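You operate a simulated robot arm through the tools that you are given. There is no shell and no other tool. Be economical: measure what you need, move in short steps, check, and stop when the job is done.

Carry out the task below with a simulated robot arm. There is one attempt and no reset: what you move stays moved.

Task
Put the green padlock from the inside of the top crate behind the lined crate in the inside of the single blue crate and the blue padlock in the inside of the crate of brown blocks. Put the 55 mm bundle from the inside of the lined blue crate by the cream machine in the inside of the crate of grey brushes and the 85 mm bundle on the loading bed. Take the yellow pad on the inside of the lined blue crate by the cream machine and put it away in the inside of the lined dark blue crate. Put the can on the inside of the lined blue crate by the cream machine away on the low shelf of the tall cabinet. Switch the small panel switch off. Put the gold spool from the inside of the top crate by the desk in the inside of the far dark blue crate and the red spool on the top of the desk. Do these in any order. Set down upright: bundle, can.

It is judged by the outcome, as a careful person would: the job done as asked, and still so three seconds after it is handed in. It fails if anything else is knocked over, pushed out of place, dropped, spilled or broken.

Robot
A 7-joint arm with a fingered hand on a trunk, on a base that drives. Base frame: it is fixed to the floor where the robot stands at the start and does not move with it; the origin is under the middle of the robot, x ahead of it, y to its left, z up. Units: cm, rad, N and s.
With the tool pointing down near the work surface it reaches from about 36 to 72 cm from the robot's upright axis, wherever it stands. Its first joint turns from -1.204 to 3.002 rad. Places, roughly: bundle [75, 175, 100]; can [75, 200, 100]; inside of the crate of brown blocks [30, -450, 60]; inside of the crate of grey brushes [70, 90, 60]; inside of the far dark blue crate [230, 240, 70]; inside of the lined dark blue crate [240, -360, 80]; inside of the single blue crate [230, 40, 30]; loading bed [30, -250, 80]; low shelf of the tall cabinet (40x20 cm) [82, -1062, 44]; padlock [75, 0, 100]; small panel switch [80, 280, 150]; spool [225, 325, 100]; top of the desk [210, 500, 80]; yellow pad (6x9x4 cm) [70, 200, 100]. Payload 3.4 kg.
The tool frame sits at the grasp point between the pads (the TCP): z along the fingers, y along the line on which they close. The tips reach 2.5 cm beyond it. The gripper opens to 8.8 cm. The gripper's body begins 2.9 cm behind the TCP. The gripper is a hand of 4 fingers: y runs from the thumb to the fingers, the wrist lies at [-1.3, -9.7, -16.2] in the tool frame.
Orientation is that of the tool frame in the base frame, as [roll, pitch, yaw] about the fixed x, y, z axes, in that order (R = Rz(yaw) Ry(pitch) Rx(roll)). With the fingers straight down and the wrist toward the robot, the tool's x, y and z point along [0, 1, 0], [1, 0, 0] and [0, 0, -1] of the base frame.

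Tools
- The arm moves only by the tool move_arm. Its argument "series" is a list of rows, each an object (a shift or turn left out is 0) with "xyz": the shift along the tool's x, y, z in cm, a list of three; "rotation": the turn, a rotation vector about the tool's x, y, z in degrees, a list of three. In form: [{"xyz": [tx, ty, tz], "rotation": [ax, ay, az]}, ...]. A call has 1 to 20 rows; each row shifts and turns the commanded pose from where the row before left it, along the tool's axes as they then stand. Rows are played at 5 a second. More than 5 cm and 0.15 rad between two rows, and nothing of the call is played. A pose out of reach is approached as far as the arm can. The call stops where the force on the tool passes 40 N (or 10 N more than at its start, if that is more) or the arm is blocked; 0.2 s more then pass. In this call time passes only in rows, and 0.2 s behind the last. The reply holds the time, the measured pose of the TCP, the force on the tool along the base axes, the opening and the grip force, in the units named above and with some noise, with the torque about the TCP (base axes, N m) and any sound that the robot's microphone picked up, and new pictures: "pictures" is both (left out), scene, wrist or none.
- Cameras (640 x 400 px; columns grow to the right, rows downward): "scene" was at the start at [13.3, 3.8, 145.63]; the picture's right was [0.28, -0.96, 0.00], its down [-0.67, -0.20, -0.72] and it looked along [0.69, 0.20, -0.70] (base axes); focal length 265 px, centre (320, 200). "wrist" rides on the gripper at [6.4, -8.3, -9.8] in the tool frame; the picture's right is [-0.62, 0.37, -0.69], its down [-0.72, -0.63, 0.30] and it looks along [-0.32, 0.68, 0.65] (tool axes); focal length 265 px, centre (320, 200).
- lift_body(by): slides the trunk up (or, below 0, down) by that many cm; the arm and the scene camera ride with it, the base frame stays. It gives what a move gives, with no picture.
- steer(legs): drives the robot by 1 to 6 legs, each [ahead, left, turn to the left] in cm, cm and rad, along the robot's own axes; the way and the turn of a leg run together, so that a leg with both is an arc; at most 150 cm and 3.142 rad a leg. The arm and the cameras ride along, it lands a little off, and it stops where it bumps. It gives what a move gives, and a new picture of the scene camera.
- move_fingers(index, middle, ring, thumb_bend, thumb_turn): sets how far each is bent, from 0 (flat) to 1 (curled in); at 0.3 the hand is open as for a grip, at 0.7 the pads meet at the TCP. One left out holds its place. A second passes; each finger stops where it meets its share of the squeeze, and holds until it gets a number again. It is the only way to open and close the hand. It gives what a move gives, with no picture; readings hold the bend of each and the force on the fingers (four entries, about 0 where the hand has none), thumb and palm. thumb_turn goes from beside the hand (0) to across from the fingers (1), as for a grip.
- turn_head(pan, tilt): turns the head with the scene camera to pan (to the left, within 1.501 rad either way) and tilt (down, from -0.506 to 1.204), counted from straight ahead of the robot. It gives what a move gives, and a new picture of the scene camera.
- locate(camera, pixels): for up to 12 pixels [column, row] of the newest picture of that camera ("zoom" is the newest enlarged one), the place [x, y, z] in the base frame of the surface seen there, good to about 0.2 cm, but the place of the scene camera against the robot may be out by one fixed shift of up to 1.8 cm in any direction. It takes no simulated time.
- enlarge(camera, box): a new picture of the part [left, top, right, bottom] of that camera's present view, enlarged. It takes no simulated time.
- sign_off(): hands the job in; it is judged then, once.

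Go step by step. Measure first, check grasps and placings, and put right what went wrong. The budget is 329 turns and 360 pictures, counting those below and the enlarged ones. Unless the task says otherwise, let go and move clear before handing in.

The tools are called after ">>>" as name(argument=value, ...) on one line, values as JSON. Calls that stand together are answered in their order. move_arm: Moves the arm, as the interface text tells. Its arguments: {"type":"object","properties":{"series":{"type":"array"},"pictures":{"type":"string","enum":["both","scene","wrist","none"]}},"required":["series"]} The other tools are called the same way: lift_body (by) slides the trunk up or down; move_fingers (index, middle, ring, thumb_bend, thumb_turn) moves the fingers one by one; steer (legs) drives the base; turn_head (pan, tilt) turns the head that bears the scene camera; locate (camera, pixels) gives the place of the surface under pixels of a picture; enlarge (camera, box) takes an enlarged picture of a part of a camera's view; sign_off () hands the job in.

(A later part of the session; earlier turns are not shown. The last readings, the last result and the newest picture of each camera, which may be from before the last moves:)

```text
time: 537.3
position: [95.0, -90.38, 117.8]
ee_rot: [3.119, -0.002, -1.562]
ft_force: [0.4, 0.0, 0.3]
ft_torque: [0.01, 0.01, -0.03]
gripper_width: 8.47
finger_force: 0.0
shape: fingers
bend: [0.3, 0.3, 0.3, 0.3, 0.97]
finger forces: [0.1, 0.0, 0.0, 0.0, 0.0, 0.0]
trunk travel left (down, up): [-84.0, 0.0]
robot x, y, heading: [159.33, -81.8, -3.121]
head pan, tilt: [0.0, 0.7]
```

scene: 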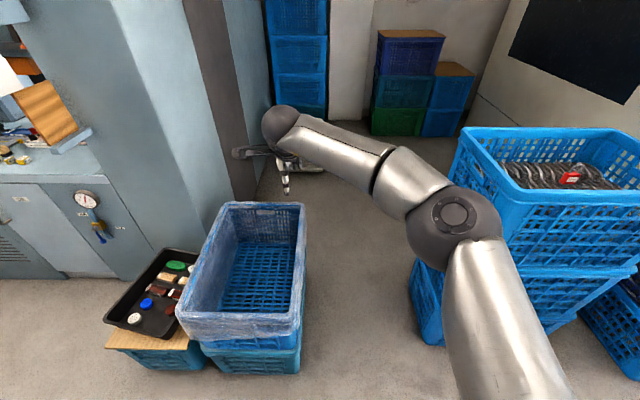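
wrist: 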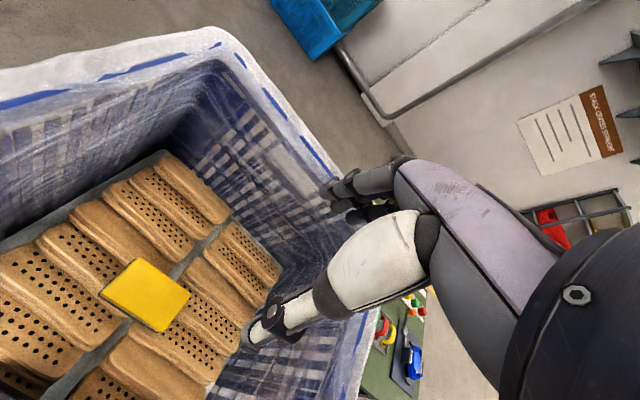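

All is in order here. I'll continue north to the can at about (85.4, 189.7).

>>> steer(legs=[[-3, -10, -0.02], [0, -135, 0], [0, -135, 0]])

```text
time: 550.9
position: [105.82, 189.7, 117.86]
ee_rot: [3.117, -0.002, -1.637]
ft_force: [0.9, 0.5, -0.4]
ft_torque: [-0.03, 0.01, 0.0]
gripper_width: 8.45
finger_force: 0.1
shape: fingers
bend: [0.3, 0.3, 0.3, 0.3, 0.97]
finger forces: [0.1, 0.0, 0.1, 0.0, 0.0, 0.0]
trunk travel left (down, up): [-84.0, 0.0]
robot x, y, heading: [170.75, 192.98, 3.085]
head pan, tilt: [0.0, 0.7]
```

scene: 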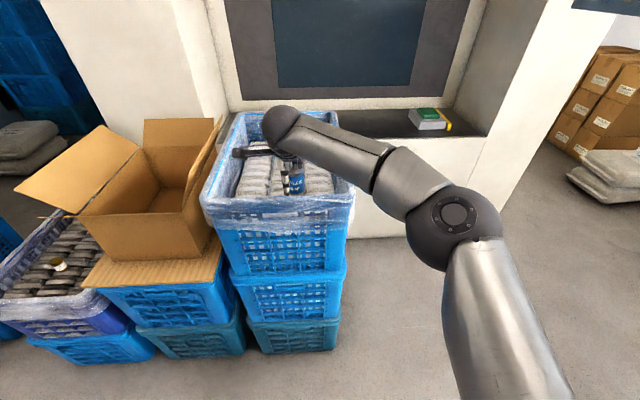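

I'll straighten up, move in over the can and look with the wrist camera.

>>> steer(legs=[[0, -5, 0.055], [21, 0, 0]])

>>> move_arm(series=[{"xyz": [0, 0, -1]}], pictures="wrist")

```text
time: 553.1
position: [85.94, 191.65, 117.91]
ee_rot: [3.118, 0.0, -1.589]
ft_force: [-0.5, 0.2, -0.3]
ft_torque: [0.0, -0.02, 0.02]
gripper_width: 8.45
finger_force: 0.1
shape: fingers
bend: [0.3, 0.3, 0.3, 0.3, 0.97]
finger forces: [0.0, 0.0, 0.1, 0.0, 0.0, 0.1]
trunk travel left (down, up): [-84.0, 0.0]
robot x, y, heading: [150.7, 198.39, 3.133]
head pan, tilt: [0.0, 0.7]
```

scene: 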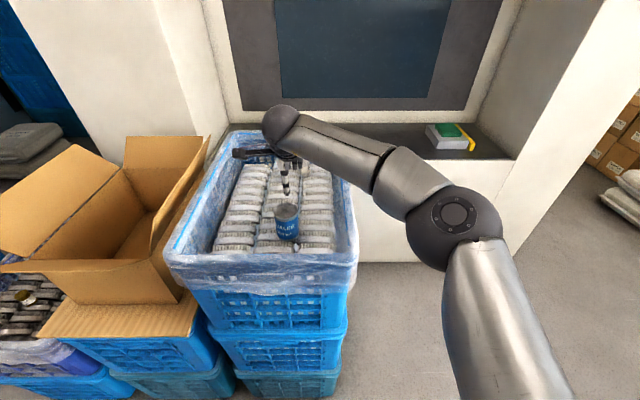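

```text
time: 553.5
position: [85.94, 191.51, 118.9]
ee_rot: [3.118, -0.001, -1.587]
ft_force: [-0.1, -0.2, 0.5]
ft_torque: [0.02, 0.03, -0.03]
gripper_width: 8.42
finger_force: 0.1
shape: fingers
bend: [0.3, 0.3, 0.3, 0.3, 0.97]
finger forces: [0.1, 0.0, 0.0, 0.0, 0.0, 0.0]
trunk travel left (down, up): [-84.0, 0.0]
robot x, y, heading: [150.67, 198.44, 3.128]
head pan, tilt: [0.0, 0.7]
```

wrist: 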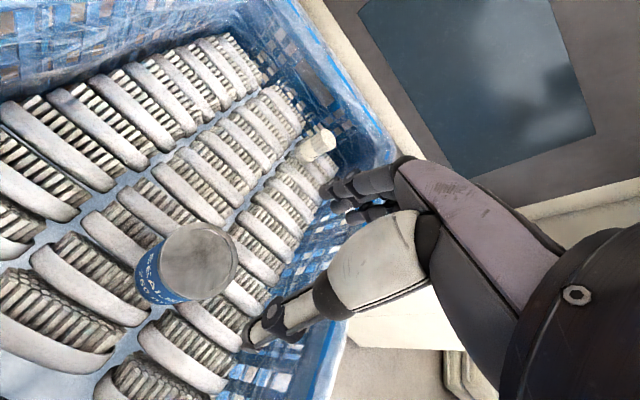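

>>> locate(camera="wrist", pixels=[[198, 262], [165, 270], [233, 252], [195, 230], [200, 293], [222, 235], [172, 288], [150, 275]])

```text
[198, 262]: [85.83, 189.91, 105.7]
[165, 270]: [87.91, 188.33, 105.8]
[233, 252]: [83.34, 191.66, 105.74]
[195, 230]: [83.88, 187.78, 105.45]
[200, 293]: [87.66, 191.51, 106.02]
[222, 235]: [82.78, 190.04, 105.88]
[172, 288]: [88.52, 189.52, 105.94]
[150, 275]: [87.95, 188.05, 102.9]
```

The can's top centre is (85.65, 189.7), z 105.9, diameter ~6. I'll level the hand, align and go down.

>>> move_arm(series=[{"xyz": [1.8, 0.3, 0], "rotation": [1.35, 0, 0]}, {"xyz": [0, 0, 4]}, {"xyz": [0, 0, 4]}, {"xyz": [0, 0, 3]}], pictures="wrist")

>>> locate(camera="wrist", pixels=[[300, 250], [260, 230], [290, 210], [250, 260], [270, 285], [300, 275]])

```text
time: 554.5
position: [85.48, 189.86, 107.89]
ee_rot: [3.141, -0.002, -1.589]
ft_force: [-0.3, 0.5, -0.3]
ft_torque: [-0.01, 0.0, 0.0]
gripper_width: 8.44
finger_force: 0.0
shape: fingers
bend: [0.3, 0.3, 0.3, 0.3, 0.97]
finger forces: [0.0, 0.0, 0.0, 0.1, 0.0, 0.1]
trunk travel left (down, up): [-84.0, 0.0]
robot x, y, heading: [150.95, 198.4, 3.129]
head pan, tilt: [0.0, 0.7]
```

wrist: 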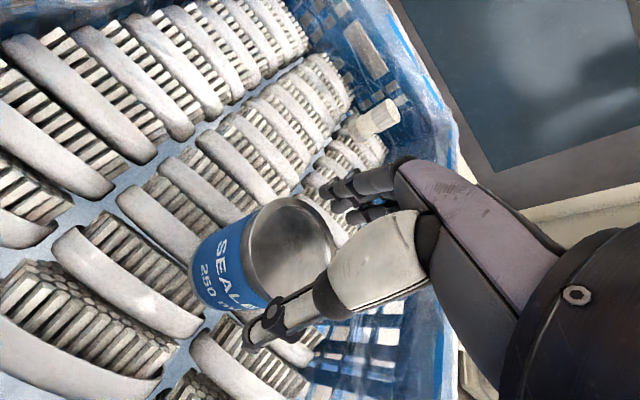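

```text
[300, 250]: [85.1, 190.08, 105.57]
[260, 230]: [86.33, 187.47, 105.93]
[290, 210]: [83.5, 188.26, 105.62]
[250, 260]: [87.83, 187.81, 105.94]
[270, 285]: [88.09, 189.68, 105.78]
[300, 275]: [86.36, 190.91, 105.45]
```

It is centred within 0.2 cm. I'll lower to z≈103.1 and close.

>>> move_arm(series=[{"xyz": [0, -0.1, 2]}, {"xyz": [0, 0, 1.6]}, {"xyz": [0, 0, 1.2]}], pictures="none")

>>> move_fingers(index=0.7, middle=0.7, ring=0.7, thumb_bend=0.7)

>>> move_arm(series=[{"xyz": [0, 0, -1]}, {"xyz": [0, 0, -2]}], pictures="wrist")

```text
time: 555.3
position: [85.58, 189.7, 103.48]
ee_rot: [3.134, -0.005, -1.59]
ft_force: [-5.2, -2.0, 16.9]
ft_torque: [-0.06, -0.02, 0.03]
gripper_width: 9.0
finger_force: 8.6
shape: fingers
bend: [0.27, 0.3, 0.3, 0.3, 0.97]
finger forces: [10.7, 0.1, 0.0, 0.1, 6.1, 0.1]
trunk travel left (down, up): [-84.0, 0.0]
robot x, y, heading: [150.57, 198.22, 3.133]
head pan, tilt: [0.0, 0.7]
```

```text
time: 556.3
position: [85.73, 189.69, 103.5]
ee_rot: [3.137, -0.003, -1.589]
ft_force: [-7.1, 0.2, 26.4]
ft_torque: [-0.01, 0.69, 0.18]
gripper_width: 6.25
finger_force: 35.0
shape: fingers
bend: [0.26, 0.46, 0.52, 0.6, 0.96]
finger forces: [24.0, 7.6, 6.8, 0.0, 32.1, 0.0]
trunk travel left (down, up): [-84.0, 0.0]
robot x, y, heading: [150.78, 198.22, 3.133]
head pan, tilt: [0.0, 0.7]
```

```text
time: 556.9
position: [85.9, 189.7, 106.04]
ee_rot: [-3.136, -0.002, -1.587]
ft_force: [0.2, 0.5, -3.2]
ft_torque: [-0.06, 0.0, 0.03]
gripper_width: 6.26
finger_force: 30.0
shape: fingers
bend: [0.27, 0.47, 0.54, 0.59, 0.95]
finger forces: [15.0, 6.0, 5.9, 0.0, 31.4, 0.0]
trunk travel left (down, up): [-84.0, 0.0]
robot x, y, heading: [150.61, 198.27, 3.134]
head pan, tilt: [0.0, 0.7]
```

wrist: 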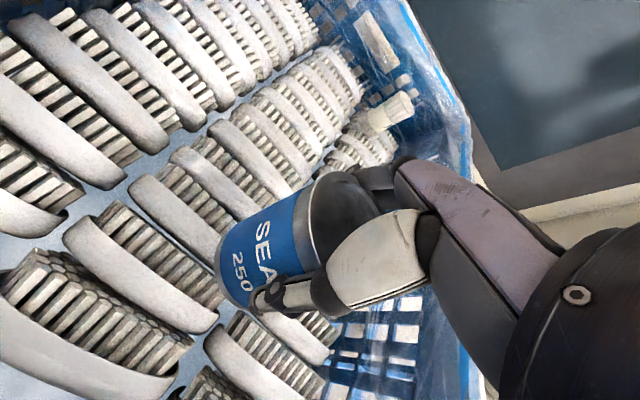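

The can is held at 30 N and looks upright. I'll lift it out, back off, turn to face south and drive down the aisle with the arm leading.

>>> move_arm(series=[{"xyz": [0, 0, -3]}, {"xyz": [0, 0, -3]}, {"xyz": [0, 0, -3]}, {"xyz": [0, 0, -3]}], pictures="wrist")

>>> steer(legs=[[-14, 0, 0.008], [0, 0, 1.57], [110, 0, 0], [110, 0, 0]])

```text
time: 557.9
position: [85.8, 189.76, 118.06]
ee_rot: [-3.139, -0.002, -1.588]
ft_force: [0.5, -0.1, -3.1]
ft_torque: [0.02, 0.01, 0.03]
gripper_width: 6.21
finger_force: 28.9
shape: fingers
bend: [0.27, 0.47, 0.54, 0.59, 0.95]
finger forces: [14.9, 6.0, 5.9, 0.0, 30.8, 0.0]
trunk travel left (down, up): [-84.0, 0.0]
robot x, y, heading: [150.47, 198.26, 3.138]
head pan, tilt: [0.0, 0.7]
```

wrist: 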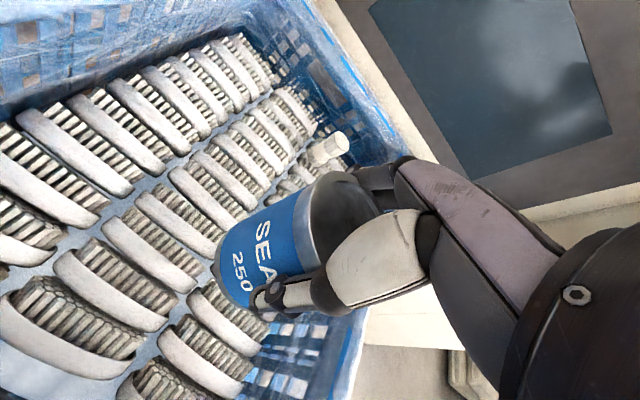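

```text
time: 573.4
position: [162.98, -87.55, 117.82]
ee_rot: [-3.139, -0.001, -0.038]
ft_force: [-0.4, 0.0, -3.2]
ft_torque: [0.01, -0.01, 0.01]
gripper_width: 6.19
finger_force: 26.3
shape: fingers
bend: [0.28, 0.47, 0.54, 0.59, 0.95]
finger forces: [14.0, 5.8, 6.0, 0.0, 28.3, 0.0]
trunk travel left (down, up): [-84.0, 0.0]
robot x, y, heading: [155.71, -22.95, -1.598]
head pan, tilt: [0.0, 0.7]
```

scene: 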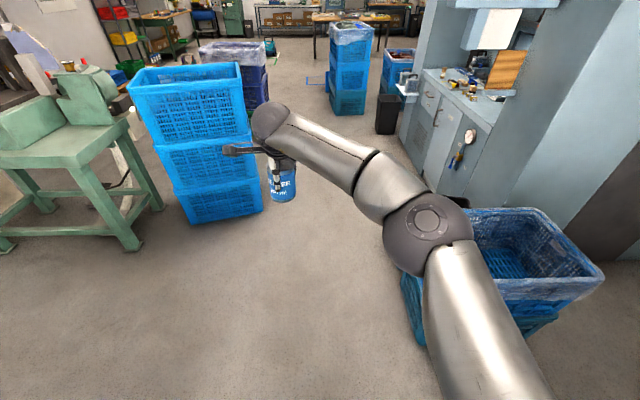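

The way ahead is clear down x≈160. I'll correct the heading and continue south.

>>> steer(legs=[[0, 0, 0.045], [140, 0, 0], [140, 0, 0], [140, 0, 0]])

>>> turn_head(pan=-0.15, tilt=0.3)

```text
time: 591.3
position: [146.95, -446.87, 117.7]
ee_rot: [-3.138, -0.003, -0.131]
ft_force: [0.5, -0.9, -2.9]
ft_torque: [0.01, -0.02, 0.02]
gripper_width: 6.17
finger_force: 26.4
shape: fingers
bend: [0.28, 0.48, 0.55, 0.58, 0.95]
finger forces: [14.0, 5.5, 5.9, 0.0, 27.3, 0.1]
trunk travel left (down, up): [-84.0, 0.0]
robot x, y, heading: [146.12, -381.52, -1.693]
head pan, tilt: [0.0, 0.7]
stopped in leg 4: the robot was blocked; the commanded pose is now the measured one
```

scene: 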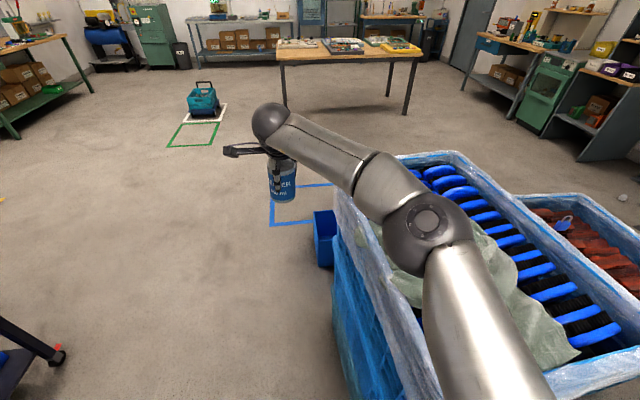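

```text
time: 592.1
position: [146.94, -446.67, 117.77]
ee_rot: [-3.137, -0.001, -0.131]
ft_force: [-0.6, -0.3, -3.6]
ft_torque: [0.0, 0.0, -0.03]
gripper_width: 6.16
finger_force: 26.3
shape: fingers
bend: [0.28, 0.48, 0.55, 0.58, 0.95]
finger forces: [14.1, 5.6, 5.8, 0.0, 27.3, 0.0]
trunk travel left (down, up): [-84.0, 0.0]
robot x, y, heading: [145.94, -381.28, -1.69]
head pan, tilt: [-0.15, 0.3]
```

scene: 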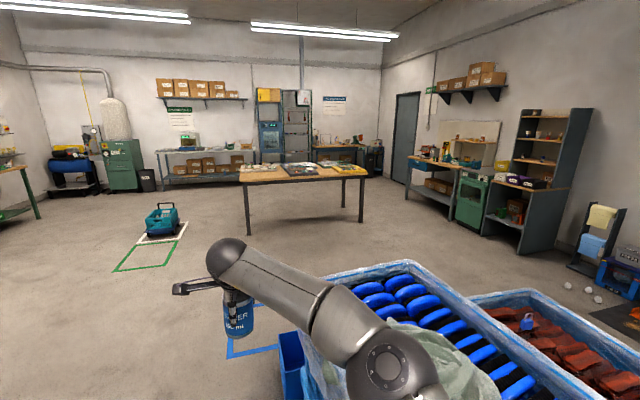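

My heading drifted and the base touched the corner of the blue-pad stack. I'll back off toward +x and check that the stack hasn't moved.

>>> steer(legs=[[-6, 4, 0], [0, 18, 0.12]])

>>> turn_head(pan=-0.6, tilt=0.8)

```text
time: 594.3
position: [177.42, -441.79, 117.77]
ee_rot: [-3.14, -0.003, -0.009]
ft_force: [0.6, -0.4, -1.7]
ft_torque: [0.0, 0.0, -0.03]
gripper_width: 6.18
finger_force: 26.7
shape: fingers
bend: [0.28, 0.48, 0.55, 0.58, 0.95]
finger forces: [14.0, 5.5, 5.9, 0.1, 27.2, 0.0]
trunk travel left (down, up): [-84.0, 0.0]
robot x, y, heading: [168.41, -376.88, -1.572]
head pan, tilt: [-0.15, 0.3]
```

scene: 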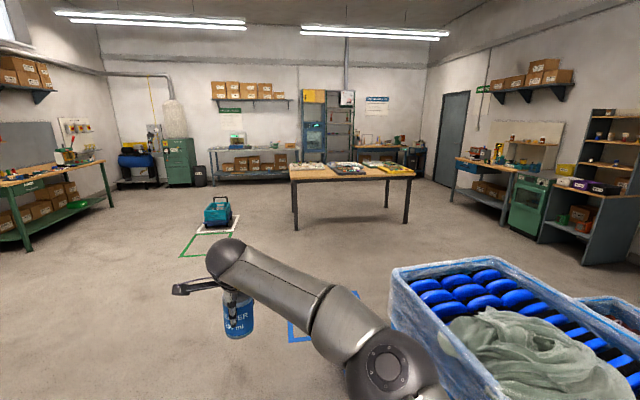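

```text
time: 595.2
position: [177.38, -441.79, 117.88]
ee_rot: [-3.137, -0.002, -0.012]
ft_force: [0.2, 1.1, -2.4]
ft_torque: [0.01, -0.01, -0.01]
gripper_width: 6.17
finger_force: 25.9
shape: fingers
bend: [0.28, 0.48, 0.55, 0.58, 0.95]
finger forces: [13.9, 5.5, 5.8, 0.0, 27.2, 0.0]
trunk travel left (down, up): [-84.0, 0.0]
robot x, y, heading: [168.61, -376.93, -1.572]
head pan, tilt: [-0.6, 0.799]
```

scene: 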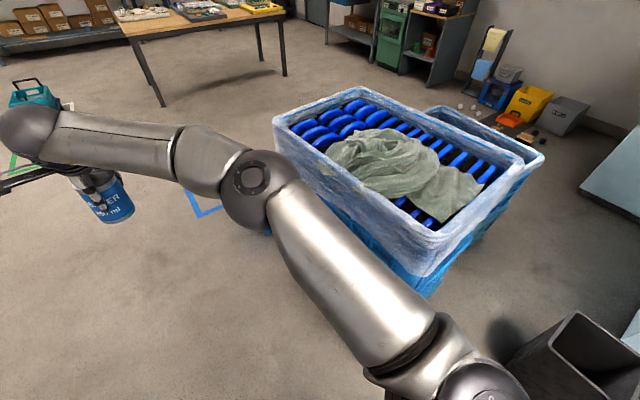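

>>> locate(camera="scene", pixels=[[277, 125], [425, 270], [370, 92], [540, 158], [435, 250], [400, 270]])

```text
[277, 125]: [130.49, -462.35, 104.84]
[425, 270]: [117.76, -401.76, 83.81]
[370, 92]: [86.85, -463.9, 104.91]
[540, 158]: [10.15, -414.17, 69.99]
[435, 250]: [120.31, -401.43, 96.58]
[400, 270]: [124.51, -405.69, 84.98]
```

The stack hasn't shifted (near face still at y≈-402). Now I'll locate the far-end obstacles and the tall cabinet.

>>> turn_head(pan=-0.1, tilt=0.2)

>>> enlarge(camera="scene", box=[220, 80, 460, 260])

>>> locate(camera="scene", pixels=[[300, 205], [410, 195], [318, 240], [425, 250], [235, 245], [325, 150], [355, 150], [350, 175], [350, 200], [310, 110], [240, 270], [395, 215]])

```text
time: 596.2
position: [177.43, -441.8, 117.8]
ee_rot: [-3.138, -0.002, -0.011]
ft_force: [-0.3, -1.1, -3.9]
ft_torque: [-0.01, -0.01, -0.02]
gripper_width: 6.18
finger_force: 27.0
shape: fingers
bend: [0.28, 0.48, 0.55, 0.58, 0.95]
finger forces: [14.0, 5.6, 5.9, 0.1, 27.2, 0.0]
trunk travel left (down, up): [-84.0, 0.0]
robot x, y, heading: [168.42, -377.04, -1.569]
head pan, tilt: [-0.099, 0.201]
```

scene: 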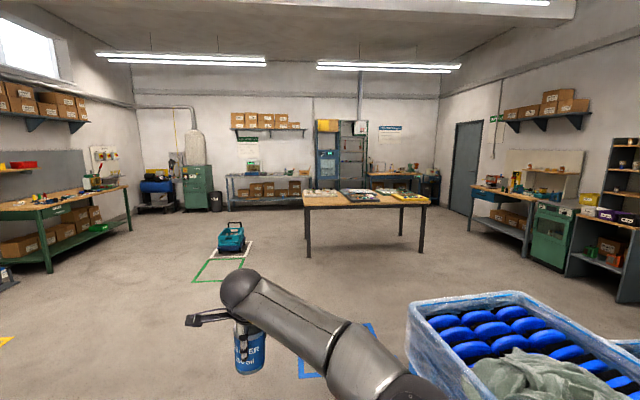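

```text
2.22 times, centred on (340, 170) of scene
```

zoom: 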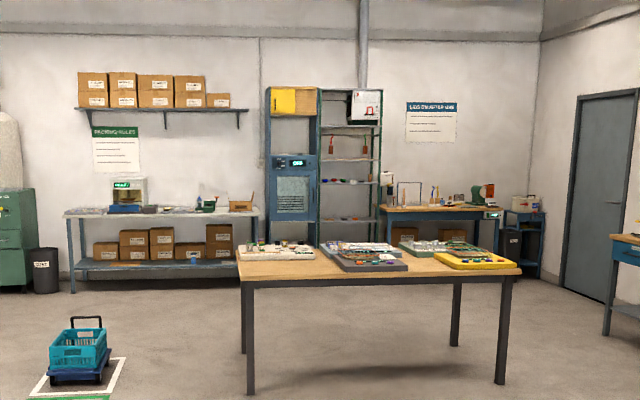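

```text
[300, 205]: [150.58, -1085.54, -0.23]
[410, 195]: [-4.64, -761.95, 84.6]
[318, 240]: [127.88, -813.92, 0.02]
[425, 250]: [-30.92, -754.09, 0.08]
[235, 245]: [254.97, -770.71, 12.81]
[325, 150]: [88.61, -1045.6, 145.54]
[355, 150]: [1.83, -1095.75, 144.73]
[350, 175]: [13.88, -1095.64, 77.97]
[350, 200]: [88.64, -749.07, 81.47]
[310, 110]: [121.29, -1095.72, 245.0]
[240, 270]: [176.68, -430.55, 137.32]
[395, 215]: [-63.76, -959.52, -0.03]
```

The tall blue cabinet stands at x≈65-105 with its front at y≈-1045; the table in front spans x -20 to 150. I'll go around the table along x≈192.

>>> steer(legs=[[0, 24, 0], [140, 0, 0], [140, 0, 0]])

```text
time: 598.1
position: [198.88, -441.68, 117.85]
ee_rot: [-3.137, -0.002, 0.022]
ft_force: [0.2, 0.3, -3.1]
ft_torque: [0.0, -0.01, 0.0]
gripper_width: 6.19
finger_force: 25.6
shape: fingers
bend: [0.28, 0.48, 0.56, 0.58, 0.94]
finger forces: [14.0, 5.6, 5.9, 0.0, 26.2, 0.0]
trunk travel left (down, up): [-84.0, 0.0]
robot x, y, heading: [188.16, -377.04, -1.537]
head pan, tilt: [-0.099, 0.201]
stopped in leg 1: the robot was blocked; the commanded pose is now the measured one
```

scene: 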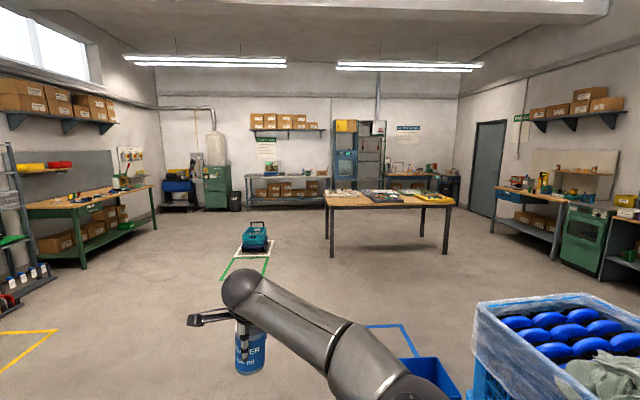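

I touched the dark blue crate stack on the left (x≥208). I'll move right 10 cm and go straight ahead past it first.

>>> steer(legs=[[0, -11, -0.033], [70, 0, 0], [0, 14, 0], [110, 0, 0]])

>>> turn_head(pan=1.5, tilt=0.5)

```text
time: 608.9
position: [196.84, -621.62, 117.8]
ee_rot: [-3.137, -0.002, -0.038]
ft_force: [0.8, -0.1, -3.1]
ft_torque: [-0.02, 0.01, 0.01]
gripper_width: 6.17
finger_force: 26.3
shape: fingers
bend: [0.28, 0.48, 0.56, 0.58, 0.94]
finger forces: [14.1, 5.6, 5.8, 0.0, 26.1, 0.0]
trunk travel left (down, up): [-84.0, 0.0]
robot x, y, heading: [189.53, -556.37, -1.589]
head pan, tilt: [-0.099, 0.201]
```

scene: 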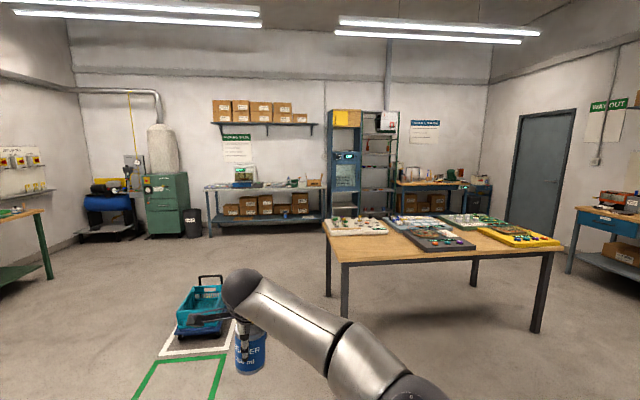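

```text
time: 610.5
position: [196.76, -621.55, 117.72]
ee_rot: [-3.137, -0.002, -0.04]
ft_force: [-0.4, -0.2, -3.6]
ft_torque: [0.05, -0.01, -0.03]
gripper_width: 6.16
finger_force: 25.8
shape: fingers
bend: [0.28, 0.48, 0.56, 0.58, 0.94]
finger forces: [14.2, 5.6, 5.8, 0.0, 26.1, 0.0]
trunk travel left (down, up): [-84.0, 0.0]
robot x, y, heading: [189.44, -556.59, -1.598]
head pan, tilt: [1.499, 0.499]
```

scene: 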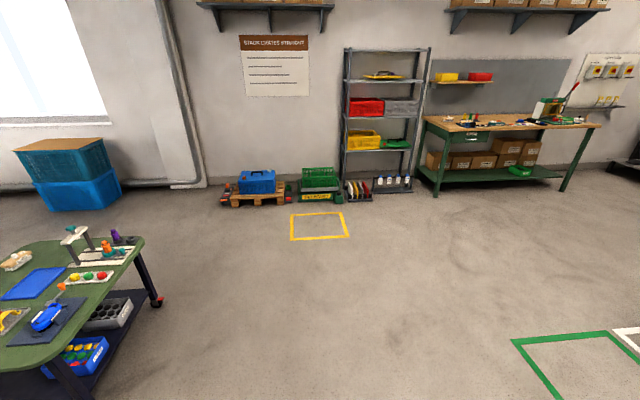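

The route between the table and the cart is clear at x≈190. I'll continue to y≈-930.

>>> steer(legs=[[0, 0, 0.03], [125, 0, 0], [125, 0, 0], [115, 0, 0]])

>>> turn_head(pan=-0.7, tilt=0.6)

```text
time: 628.4
position: [206.24, -982.7, 117.78]
ee_rot: [-3.138, 0.0, 0.007]
ft_force: [-0.7, -0.7, -2.3]
ft_torque: [0.02, 0.03, -0.03]
gripper_width: 6.16
finger_force: 25.6
shape: fingers
bend: [0.28, 0.48, 0.56, 0.58, 0.94]
finger forces: [14.1, 5.5, 5.7, 0.0, 25.7, 0.0]
trunk travel left (down, up): [-84.0, 0.0]
robot x, y, heading: [196.67, -917.93, -1.545]
head pan, tilt: [1.499, 0.499]
```

scene: 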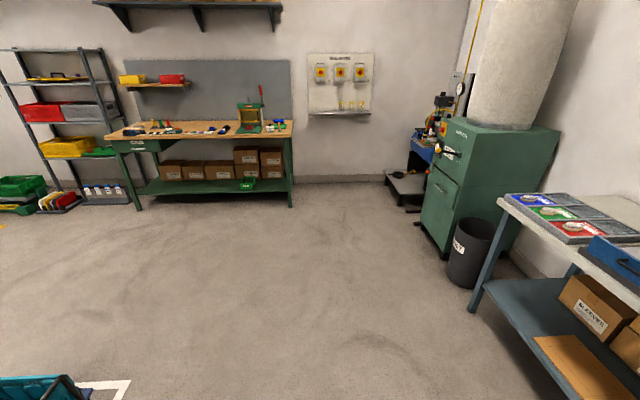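

```text
time: 630.5
position: [206.31, -982.57, 117.82]
ee_rot: [-3.14, -0.002, 0.007]
ft_force: [0.1, -0.7, -2.8]
ft_torque: [-0.02, 0.05, 0.0]
gripper_width: 6.17
finger_force: 25.4
shape: fingers
bend: [0.28, 0.48, 0.56, 0.58, 0.94]
finger forces: [14.2, 5.6, 5.7, 0.0, 25.8, 0.0]
trunk travel left (down, up): [-84.0, 0.0]
robot x, y, heading: [195.96, -917.79, -1.551]
head pan, tilt: [-0.7, 0.6]
```

scene: 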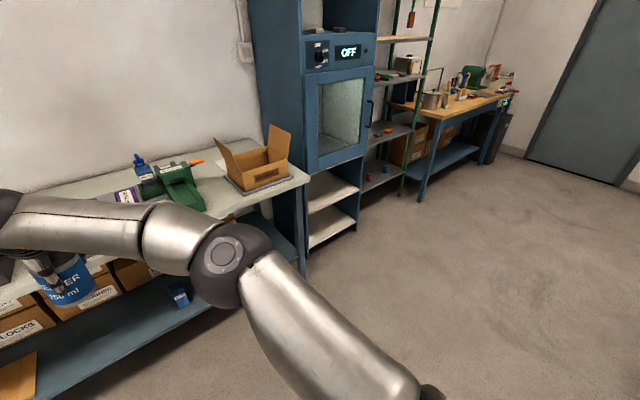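

The tall cabinet has an oven door with two shelves beneath, at (330,190) and (330,225). I'll measure them.

>>> locate(camera="scene", pixels=[[330, 188], [335, 195], [325, 225], [345, 220], [305, 215], [358, 190], [305, 275], [340, 165], [360, 160], [310, 180], [335, 237]])

>>> enlarge(camera="scene", box=[250, 120, 410, 290])

```text
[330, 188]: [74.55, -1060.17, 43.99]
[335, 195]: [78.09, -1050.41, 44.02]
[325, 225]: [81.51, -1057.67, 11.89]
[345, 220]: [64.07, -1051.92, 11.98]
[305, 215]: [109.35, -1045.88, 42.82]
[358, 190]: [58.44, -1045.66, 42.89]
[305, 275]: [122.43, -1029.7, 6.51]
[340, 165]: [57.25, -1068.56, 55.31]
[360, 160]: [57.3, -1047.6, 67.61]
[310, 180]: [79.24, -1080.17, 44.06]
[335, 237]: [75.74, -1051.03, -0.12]
```

```text
2.35 times, centred on (330, 205) of scene
```

zoom: 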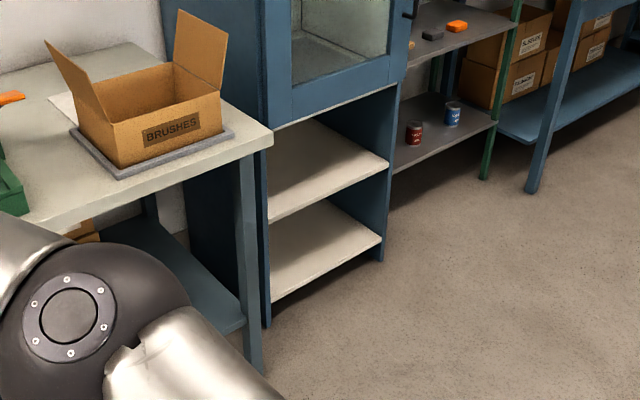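

The low shelf at z 44 spans y -1045 to about -1080. I need to know the opening height, so I'll measure the underside edge of the oven section.

>>> locate(camera="zoom", pixels=[[280, 124], [330, 103], [390, 82], [310, 118], [350, 104], [385, 165], [270, 220], [383, 90]])

```text
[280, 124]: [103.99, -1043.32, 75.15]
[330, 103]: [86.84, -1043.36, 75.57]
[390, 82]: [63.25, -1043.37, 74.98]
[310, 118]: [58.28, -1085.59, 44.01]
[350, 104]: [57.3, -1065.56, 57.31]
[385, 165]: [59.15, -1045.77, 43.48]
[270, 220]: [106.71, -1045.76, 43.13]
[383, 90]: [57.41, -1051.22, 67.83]
```

The opening is about 30 cm high (z 44 to ~74.5), enough for the hand as it is. I'll drive right along y≈-918 to line up with the shelf.

>>> steer(legs=[[0, -60, -0.02], [0, -62, 0]])

>>> turn_head(pan=0.1, tilt=0.7)

```text
time: 636.9
position: [84.77, -984.39, 117.74]
ee_rot: [-3.138, -0.003, -0.007]
ft_force: [0.4, 0.3, -2.2]
ft_torque: [0.03, 0.0, 0.03]
gripper_width: 6.18
finger_force: 26.1
shape: fingers
bend: [0.28, 0.48, 0.56, 0.58, 0.94]
finger forces: [14.2, 5.6, 5.8, 0.0, 25.7, 0.1]
trunk travel left (down, up): [-84.0, 0.0]
robot x, y, heading: [75.81, -919.22, -1.565]
head pan, tilt: [-0.7, 0.6]
```

scene: 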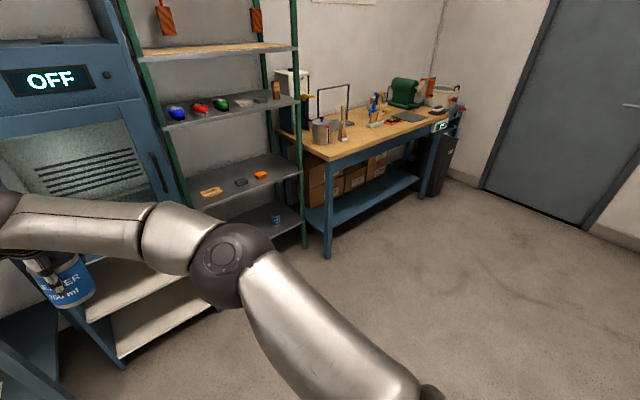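

```text
time: 638.0
position: [84.63, -984.55, 117.81]
ee_rot: [-3.14, 0.0, -0.007]
ft_force: [0.0, 0.0, -3.2]
ft_torque: [-0.01, 0.0, 0.01]
gripper_width: 6.17
finger_force: 25.6
shape: fingers
bend: [0.28, 0.48, 0.56, 0.58, 0.94]
finger forces: [14.2, 5.6, 5.9, 0.0, 25.7, 0.1]
trunk travel left (down, up): [-84.0, 0.0]
robot x, y, heading: [75.76, -919.39, -1.564]
head pan, tilt: [0.099, 0.7]
```

scene: 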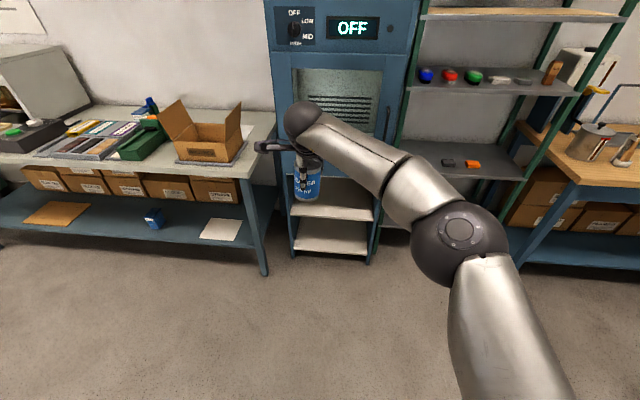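

I'm lined up with the shelf at x≈84. I'll lower the trunk here in free space to bring the can to shelf height.

>>> lift_body(by=-40)

>>> lift_body(by=-24.5)

>>> turn_head(pan=0.1, tilt=0.35)

>>> enlarge(camera="scene", box=[200, 60, 440, 300])

```text
time: 641.9
position: [84.74, -984.49, 77.86]
ee_rot: [-3.138, -0.001, -0.006]
ft_force: [-0.5, 0.0, -2.8]
ft_torque: [0.02, 0.02, 0.01]
gripper_width: 6.16
finger_force: 25.1
shape: fingers
bend: [0.28, 0.48, 0.56, 0.58, 0.94]
finger forces: [14.2, 5.6, 5.9, 0.1, 25.6, 0.1]
trunk travel left (down, up): [-44.0, 40.0]
robot x, y, heading: [75.71, -919.2, -1.565]
head pan, tilt: [0.099, 0.7]
```

```text
time: 644.4
position: [84.69, -984.39, 53.37]
ee_rot: [-3.138, -0.001, -0.007]
ft_force: [0.9, -0.9, -3.4]
ft_torque: [0.0, 0.0, -0.02]
gripper_width: 6.17
finger_force: 25.5
shape: fingers
bend: [0.28, 0.48, 0.56, 0.58, 0.94]
finger forces: [14.2, 5.6, 5.8, 0.0, 25.5, 0.0]
trunk travel left (down, up): [-19.5, 64.5]
robot x, y, heading: [75.51, -919.41, -1.566]
head pan, tilt: [0.099, 0.7]
```

```text
time: 645.2
position: [84.67, -984.45, 53.25]
ee_rot: [-3.138, -0.001, -0.008]
ft_force: [0.0, 0.4, -3.4]
ft_torque: [0.01, 0.03, 0.0]
gripper_width: 6.19
finger_force: 25.9
shape: fingers
bend: [0.28, 0.48, 0.56, 0.58, 0.94]
finger forces: [14.2, 5.6, 5.8, 0.0, 25.4, 0.0]
trunk travel left (down, up): [-19.5, 64.5]
robot x, y, heading: [75.35, -919.6, -1.564]
head pan, tilt: [0.099, 0.351]
```

scene: 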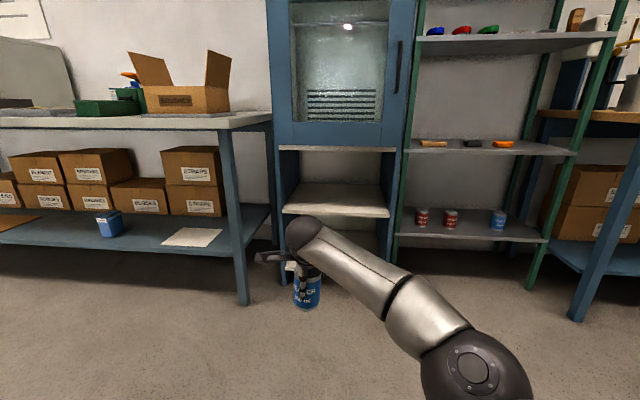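

```text
1.67 times, centred on (320, 180) of scene
```

zoom: 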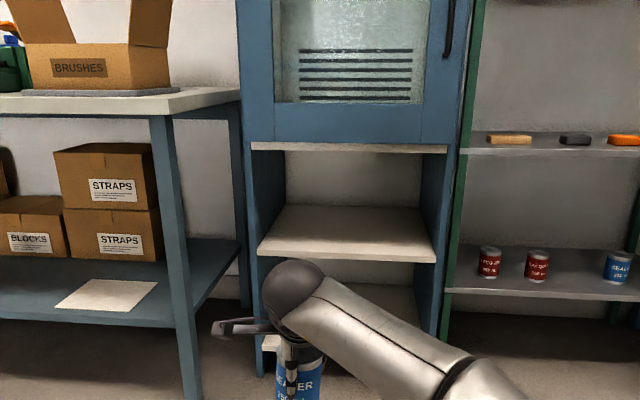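

The shelf at (340,200) matches the given place. I'll measure the white strip under the oven and the can's bottom to know the margins.

>>> locate(camera="zoom", pixels=[[350, 148], [350, 152], [350, 250], [345, 262], [290, 270], [320, 285], [300, 395], [310, 392], [420, 340], [262, 250]])

>>> locate(camera="scene", pixels=[[308, 308], [306, 300], [308, 280], [310, 225], [340, 245], [400, 295]])

```text
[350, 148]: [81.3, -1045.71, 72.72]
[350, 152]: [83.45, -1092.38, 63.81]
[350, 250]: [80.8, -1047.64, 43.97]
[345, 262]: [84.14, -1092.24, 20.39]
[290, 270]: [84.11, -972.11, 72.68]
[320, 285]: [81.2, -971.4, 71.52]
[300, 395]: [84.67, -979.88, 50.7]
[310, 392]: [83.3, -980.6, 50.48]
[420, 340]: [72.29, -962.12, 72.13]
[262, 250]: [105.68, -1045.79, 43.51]
```

```text
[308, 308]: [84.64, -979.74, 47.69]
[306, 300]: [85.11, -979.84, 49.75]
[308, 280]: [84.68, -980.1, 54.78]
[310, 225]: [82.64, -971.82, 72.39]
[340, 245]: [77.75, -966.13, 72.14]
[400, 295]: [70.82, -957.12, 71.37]
```

The wrist top is at z 72.5 and the strip underside at about 72.4, so I need to go about 2.3 cm lower with the can bottom still above 44. I'll measure the can's bottom edge precisely.

>>> enlarge(camera="scene", box=[270, 240, 350, 320])

>>> locate(camera="zoom", pixels=[[310, 330], [310, 336], [310, 342], [310, 348], [330, 338], [290, 340]])

```text
5.00 times, centred on (310, 280) of scene
```

zoom: 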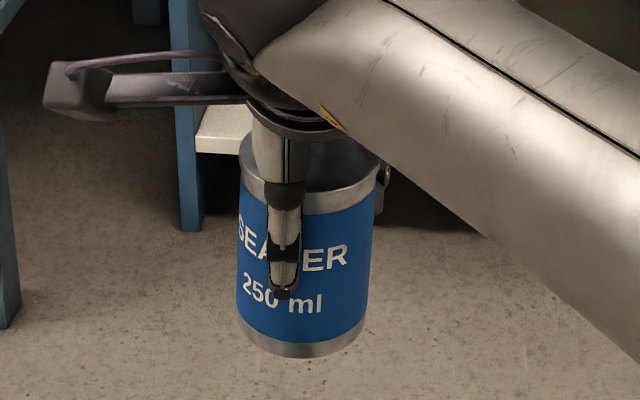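

```text
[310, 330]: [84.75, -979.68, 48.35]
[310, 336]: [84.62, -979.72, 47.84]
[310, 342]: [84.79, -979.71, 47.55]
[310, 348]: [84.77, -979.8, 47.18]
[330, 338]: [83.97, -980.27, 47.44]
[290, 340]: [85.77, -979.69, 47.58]
```

The can bottom is at z 46.7. I'll lower 1.9 cm, giving 0.8 cm over the shelf and 1.7 cm under the strip, then drive ahead 55 cm and check before entering.

>>> lift_body(by=-1.9)

>>> steer(legs=[[53, -2, 0]])

>>> enlarge(camera="scene", box=[220, 120, 420, 320])

```text
time: 645.9
position: [84.63, -984.42, 51.47]
ee_rot: [-3.138, -0.002, -0.005]
ft_force: [-0.4, 0.1, -2.0]
ft_torque: [-0.01, 0.04, 0.01]
gripper_width: 6.15
finger_force: 25.2
shape: fingers
bend: [0.28, 0.48, 0.56, 0.58, 0.94]
finger forces: [14.2, 5.6, 5.8, 0.0, 25.5, 0.1]
trunk travel left (down, up): [-17.6, 66.4]
robot x, y, heading: [75.44, -919.66, -1.56]
head pan, tilt: [0.099, 0.351]
```

```text
time: 649.0
position: [83.28, -1037.39, 51.35]
ee_rot: [-3.138, -0.001, -0.007]
ft_force: [-0.5, 0.1, -2.0]
ft_torque: [-0.02, -0.01, -0.01]
gripper_width: 6.15
finger_force: 25.7
shape: fingers
bend: [0.28, 0.48, 0.56, 0.58, 0.94]
finger forces: [14.2, 5.7, 5.8, 0.0, 25.5, 0.0]
trunk travel left (down, up): [-17.6, 66.4]
robot x, y, heading: [73.74, -972.36, -1.558]
head pan, tilt: [0.099, 0.351]
```

scene: 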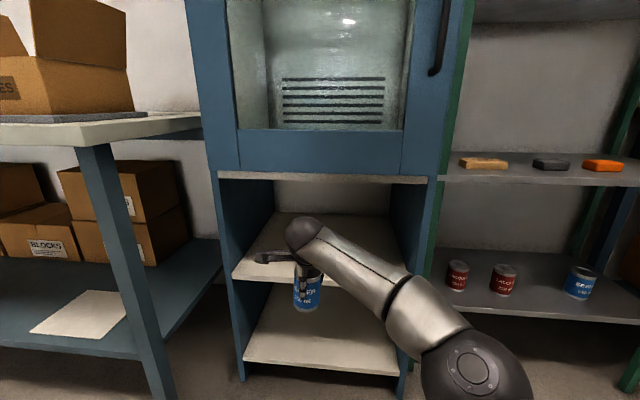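

```text
2.00 times, centred on (320, 220) of scene
```

zoom: 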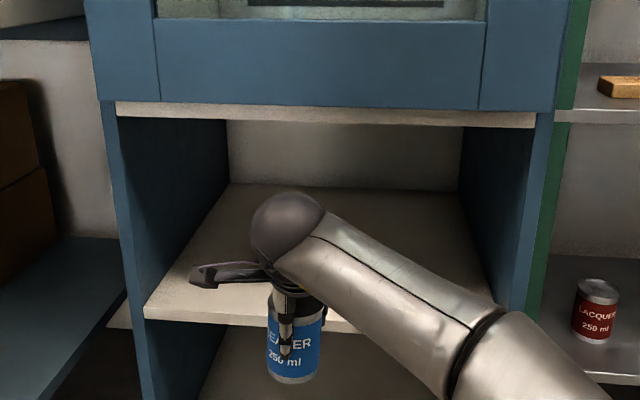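

The can is just short of the shelf lip. I'll recheck the can bottom against the lip height.

>>> locate(camera="zoom", pixels=[[293, 378], [305, 376], [220, 316], [400, 328], [180, 310], [330, 113], [250, 108], [285, 200], [330, 225]])

```text
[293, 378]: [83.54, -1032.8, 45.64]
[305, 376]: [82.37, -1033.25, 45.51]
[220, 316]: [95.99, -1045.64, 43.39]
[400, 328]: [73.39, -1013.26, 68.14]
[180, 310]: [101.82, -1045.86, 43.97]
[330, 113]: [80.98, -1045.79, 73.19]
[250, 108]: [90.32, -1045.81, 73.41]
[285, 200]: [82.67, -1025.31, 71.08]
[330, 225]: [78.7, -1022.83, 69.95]
```

The clearances look right: can bottom about 45, lip 44, wrist top 71, strip 72.5+. I'll drive ahead in short legs.

>>> steer(legs=[[10, -0.5, 0], [9.5, 0, 0]])

>>> enlarge(camera="scene", box=[220, 120, 420, 320])

```text
time: 650.9
position: [82.82, -1057.1, 51.37]
ee_rot: [-3.138, -0.001, -0.009]
ft_force: [-0.4, -1.0, -2.6]
ft_torque: [0.03, -0.01, 0.0]
gripper_width: 6.15
finger_force: 25.6
shape: fingers
bend: [0.28, 0.48, 0.56, 0.58, 0.94]
finger forces: [14.3, 5.8, 5.9, 0.0, 25.5, 0.0]
trunk travel left (down, up): [-17.6, 66.4]
robot x, y, heading: [73.89, -992.6, -1.565]
head pan, tilt: [0.099, 0.351]
```

scene: 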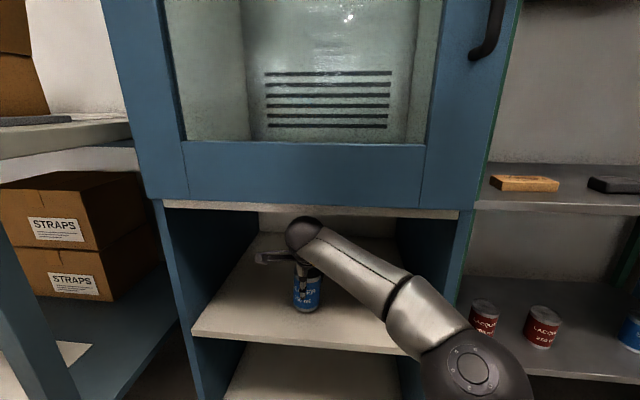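

```text
2.00 times, centred on (320, 220) of scene
```

zoom: 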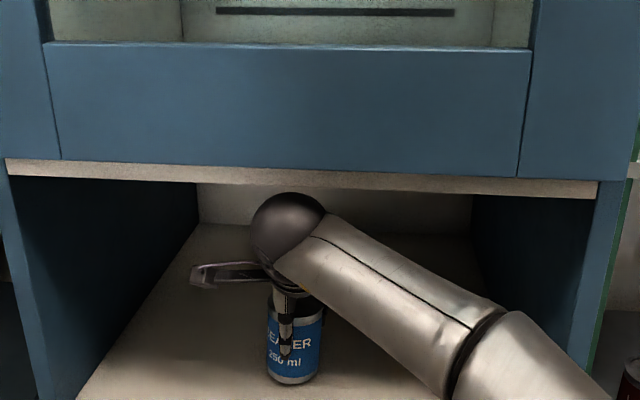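

The can is over the shelf with no contact. I'll lower the trunk in small steps until it stands.

>>> lift_body(by=-0.6)

>>> lift_body(by=-0.3)

```text
time: 651.4
position: [82.85, -1057.15, 51.0]
ee_rot: [3.141, 0.0, -0.006]
ft_force: [1.6, 1.1, 5.8]
ft_torque: [-0.1, 0.06, 0.0]
gripper_width: 6.16
finger_force: 27.5
shape: fingers
bend: [0.28, 0.48, 0.57, 0.58, 0.94]
finger forces: [15.8, 5.7, 6.5, 0.1, 27.5, 0.1]
trunk travel left (down, up): [-17.0, 67.0]
robot x, y, heading: [73.44, -992.43, -1.564]
head pan, tilt: [0.099, 0.351]
```

```text
time: 652.0
position: [82.74, -1057.0, 50.81]
ee_rot: [3.139, -0.003, -0.007]
ft_force: [2.8, 0.4, 17.7]
ft_torque: [-0.35, 0.18, 0.08]
gripper_width: 6.19
finger_force: 31.3
shape: fingers
bend: [0.28, 0.48, 0.56, 0.58, 0.94]
finger forces: [18.4, 6.0, 6.8, 0.1, 30.2, 0.0]
trunk travel left (down, up): [-16.7, 67.3]
robot x, y, heading: [73.46, -992.34, -1.566]
head pan, tilt: [0.099, 0.351]
```

It's seated. The index is nearly straight at this width, so I'll open everything together to wider settings.

>>> lift_body(by=0.2)

>>> move_fingers(index=0.15, middle=0.25, ring=0.3, thumb_bend=0.3)

>>> enlarge(camera="wrist", box=[120, 100, 440, 360])

```text
time: 652.5
position: [82.76, -1057.1, 50.8]
ee_rot: [3.141, -0.002, -0.008]
ft_force: [3.5, -0.2, 15.6]
ft_torque: [-0.33, 0.11, 0.04]
gripper_width: 6.17
finger_force: 29.8
shape: fingers
bend: [0.28, 0.48, 0.56, 0.58, 0.94]
finger forces: [18.7, 6.1, 6.3, 0.1, 29.2, 0.0]
trunk travel left (down, up): [-16.9, 67.1]
robot x, y, heading: [73.51, -992.05, -1.565]
head pan, tilt: [0.099, 0.351]
```

```text
time: 653.5
position: [82.76, -1057.15, 50.7]
ee_rot: [-3.139, 0.0, -0.009]
ft_force: [0.5, 0.3, -0.8]
ft_torque: [-0.01, 0.0, -0.04]
gripper_width: 10.25
finger_force: 0.2
shape: fingers
bend: [0.15, 0.25, 0.3, 0.3, 0.97]
finger forces: [0.0, 0.1, 0.1, 0.0, 0.0, 0.0]
trunk travel left (down, up): [-16.9, 67.1]
robot x, y, heading: [73.5, -992.6, -1.563]
head pan, tilt: [0.099, 0.351]
```

```text
1.54 times, centred on (280, 230) of wrist
```

zoom: 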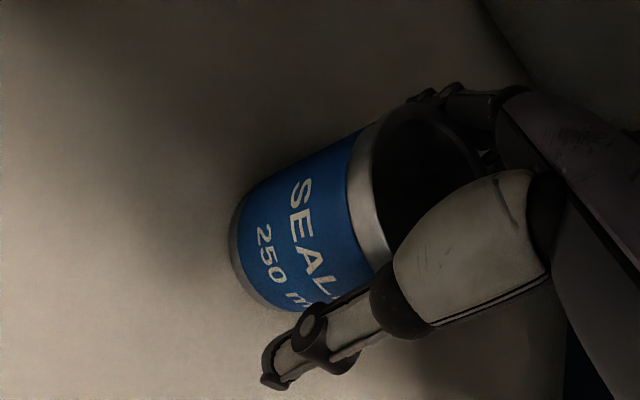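

The can stands free, but the oven strip leaves no room to lift straight off. I'll open wider, rise 0.8 cm and slide the hand sideways toward -x past the can.

>>> move_fingers(index=0.05, middle=0.1, ring=0.1, thumb_bend=0.2)

>>> lift_body(by=0.8)

>>> move_arm(series=[{"xyz": [-1, 0, 0]}, {"xyz": [-1, 0, 0]}], pictures="wrist")

```text
time: 654.5
position: [82.8, -1057.12, 50.79]
ee_rot: [-3.138, -0.002, -0.007]
ft_force: [0.3, 1.0, -1.2]
ft_torque: [-0.01, 0.01, 0.01]
gripper_width: 11.97
finger_force: 0.1
shape: fingers
bend: [0.05, 0.1, 0.1, 0.2, 0.97]
finger forces: [0.0, 0.0, 0.0, 0.0, 0.0, 0.0]
trunk travel left (down, up): [-16.9, 67.1]
robot x, y, heading: [73.26, -992.64, -1.562]
head pan, tilt: [0.099, 0.351]
```

```text
time: 655.0
position: [82.8, -1057.07, 51.49]
ee_rot: [-3.138, -0.001, -0.01]
ft_force: [-0.3, 0.0, -0.2]
ft_torque: [-0.02, 0.0, 0.0]
gripper_width: 11.91
finger_force: 0.0
shape: fingers
bend: [0.05, 0.1, 0.1, 0.2, 0.97]
finger forces: [0.0, 0.0, 0.0, 0.0, 0.1, 0.0]
trunk travel left (down, up): [-17.7, 66.3]
robot x, y, heading: [73.7, -992.62, -1.569]
head pan, tilt: [0.099, 0.351]
```

```text
time: 655.6
position: [80.89, -1057.08, 51.36]
ee_rot: [-3.138, 0.0, -0.009]
ft_force: [0.7, 1.1, 0.6]
ft_torque: [-0.02, -0.02, 0.04]
gripper_width: 11.92
finger_force: 0.2
shape: fingers
bend: [0.05, 0.1, 0.1, 0.2, 0.97]
finger forces: [0.1, 0.0, 0.0, 0.0, 0.0, 0.0]
trunk travel left (down, up): [-17.7, 66.3]
robot x, y, heading: [73.31, -992.0, -1.562]
head pan, tilt: [0.099, 0.351]
```

wrist: 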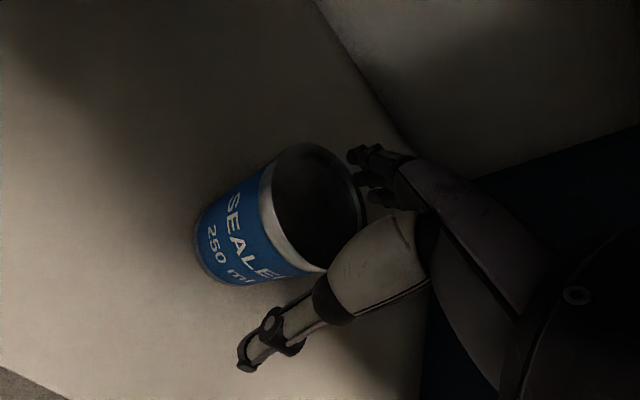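

The can stays put and the hand slides past without touching. I'll continue 6 cm further.

>>> move_arm(series=[{"xyz": [-1.5, 0, 0]}, {"xyz": [-1.5, 0, 0]}, {"xyz": [-1.5, 0, 0]}, {"xyz": [-1.5, 0, 0]}], pictures="both")

```text
time: 656.6
position: [74.74, -1057.07, 51.51]
ee_rot: [-3.138, 0.001, -0.009]
ft_force: [0.4, -0.5, -0.3]
ft_torque: [0.0, 0.01, -0.02]
gripper_width: 11.93
finger_force: 0.1
shape: fingers
bend: [0.05, 0.1, 0.1, 0.2, 0.97]
finger forces: [0.0, 0.1, 0.0, 0.0, 0.0, 0.1]
trunk travel left (down, up): [-17.7, 66.3]
robot x, y, heading: [73.5, -992.32, -1.564]
head pan, tilt: [0.099, 0.351]
```

scene: 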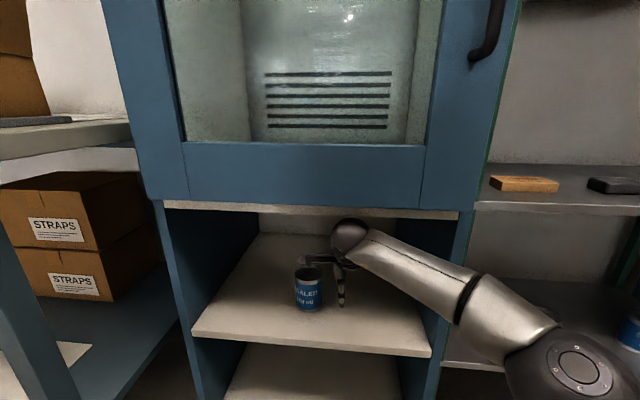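
wrist: 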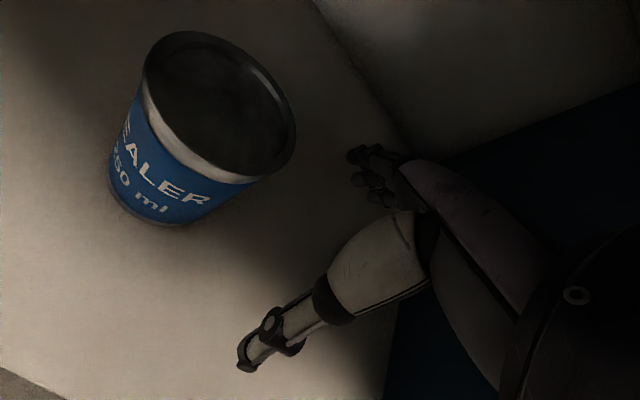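

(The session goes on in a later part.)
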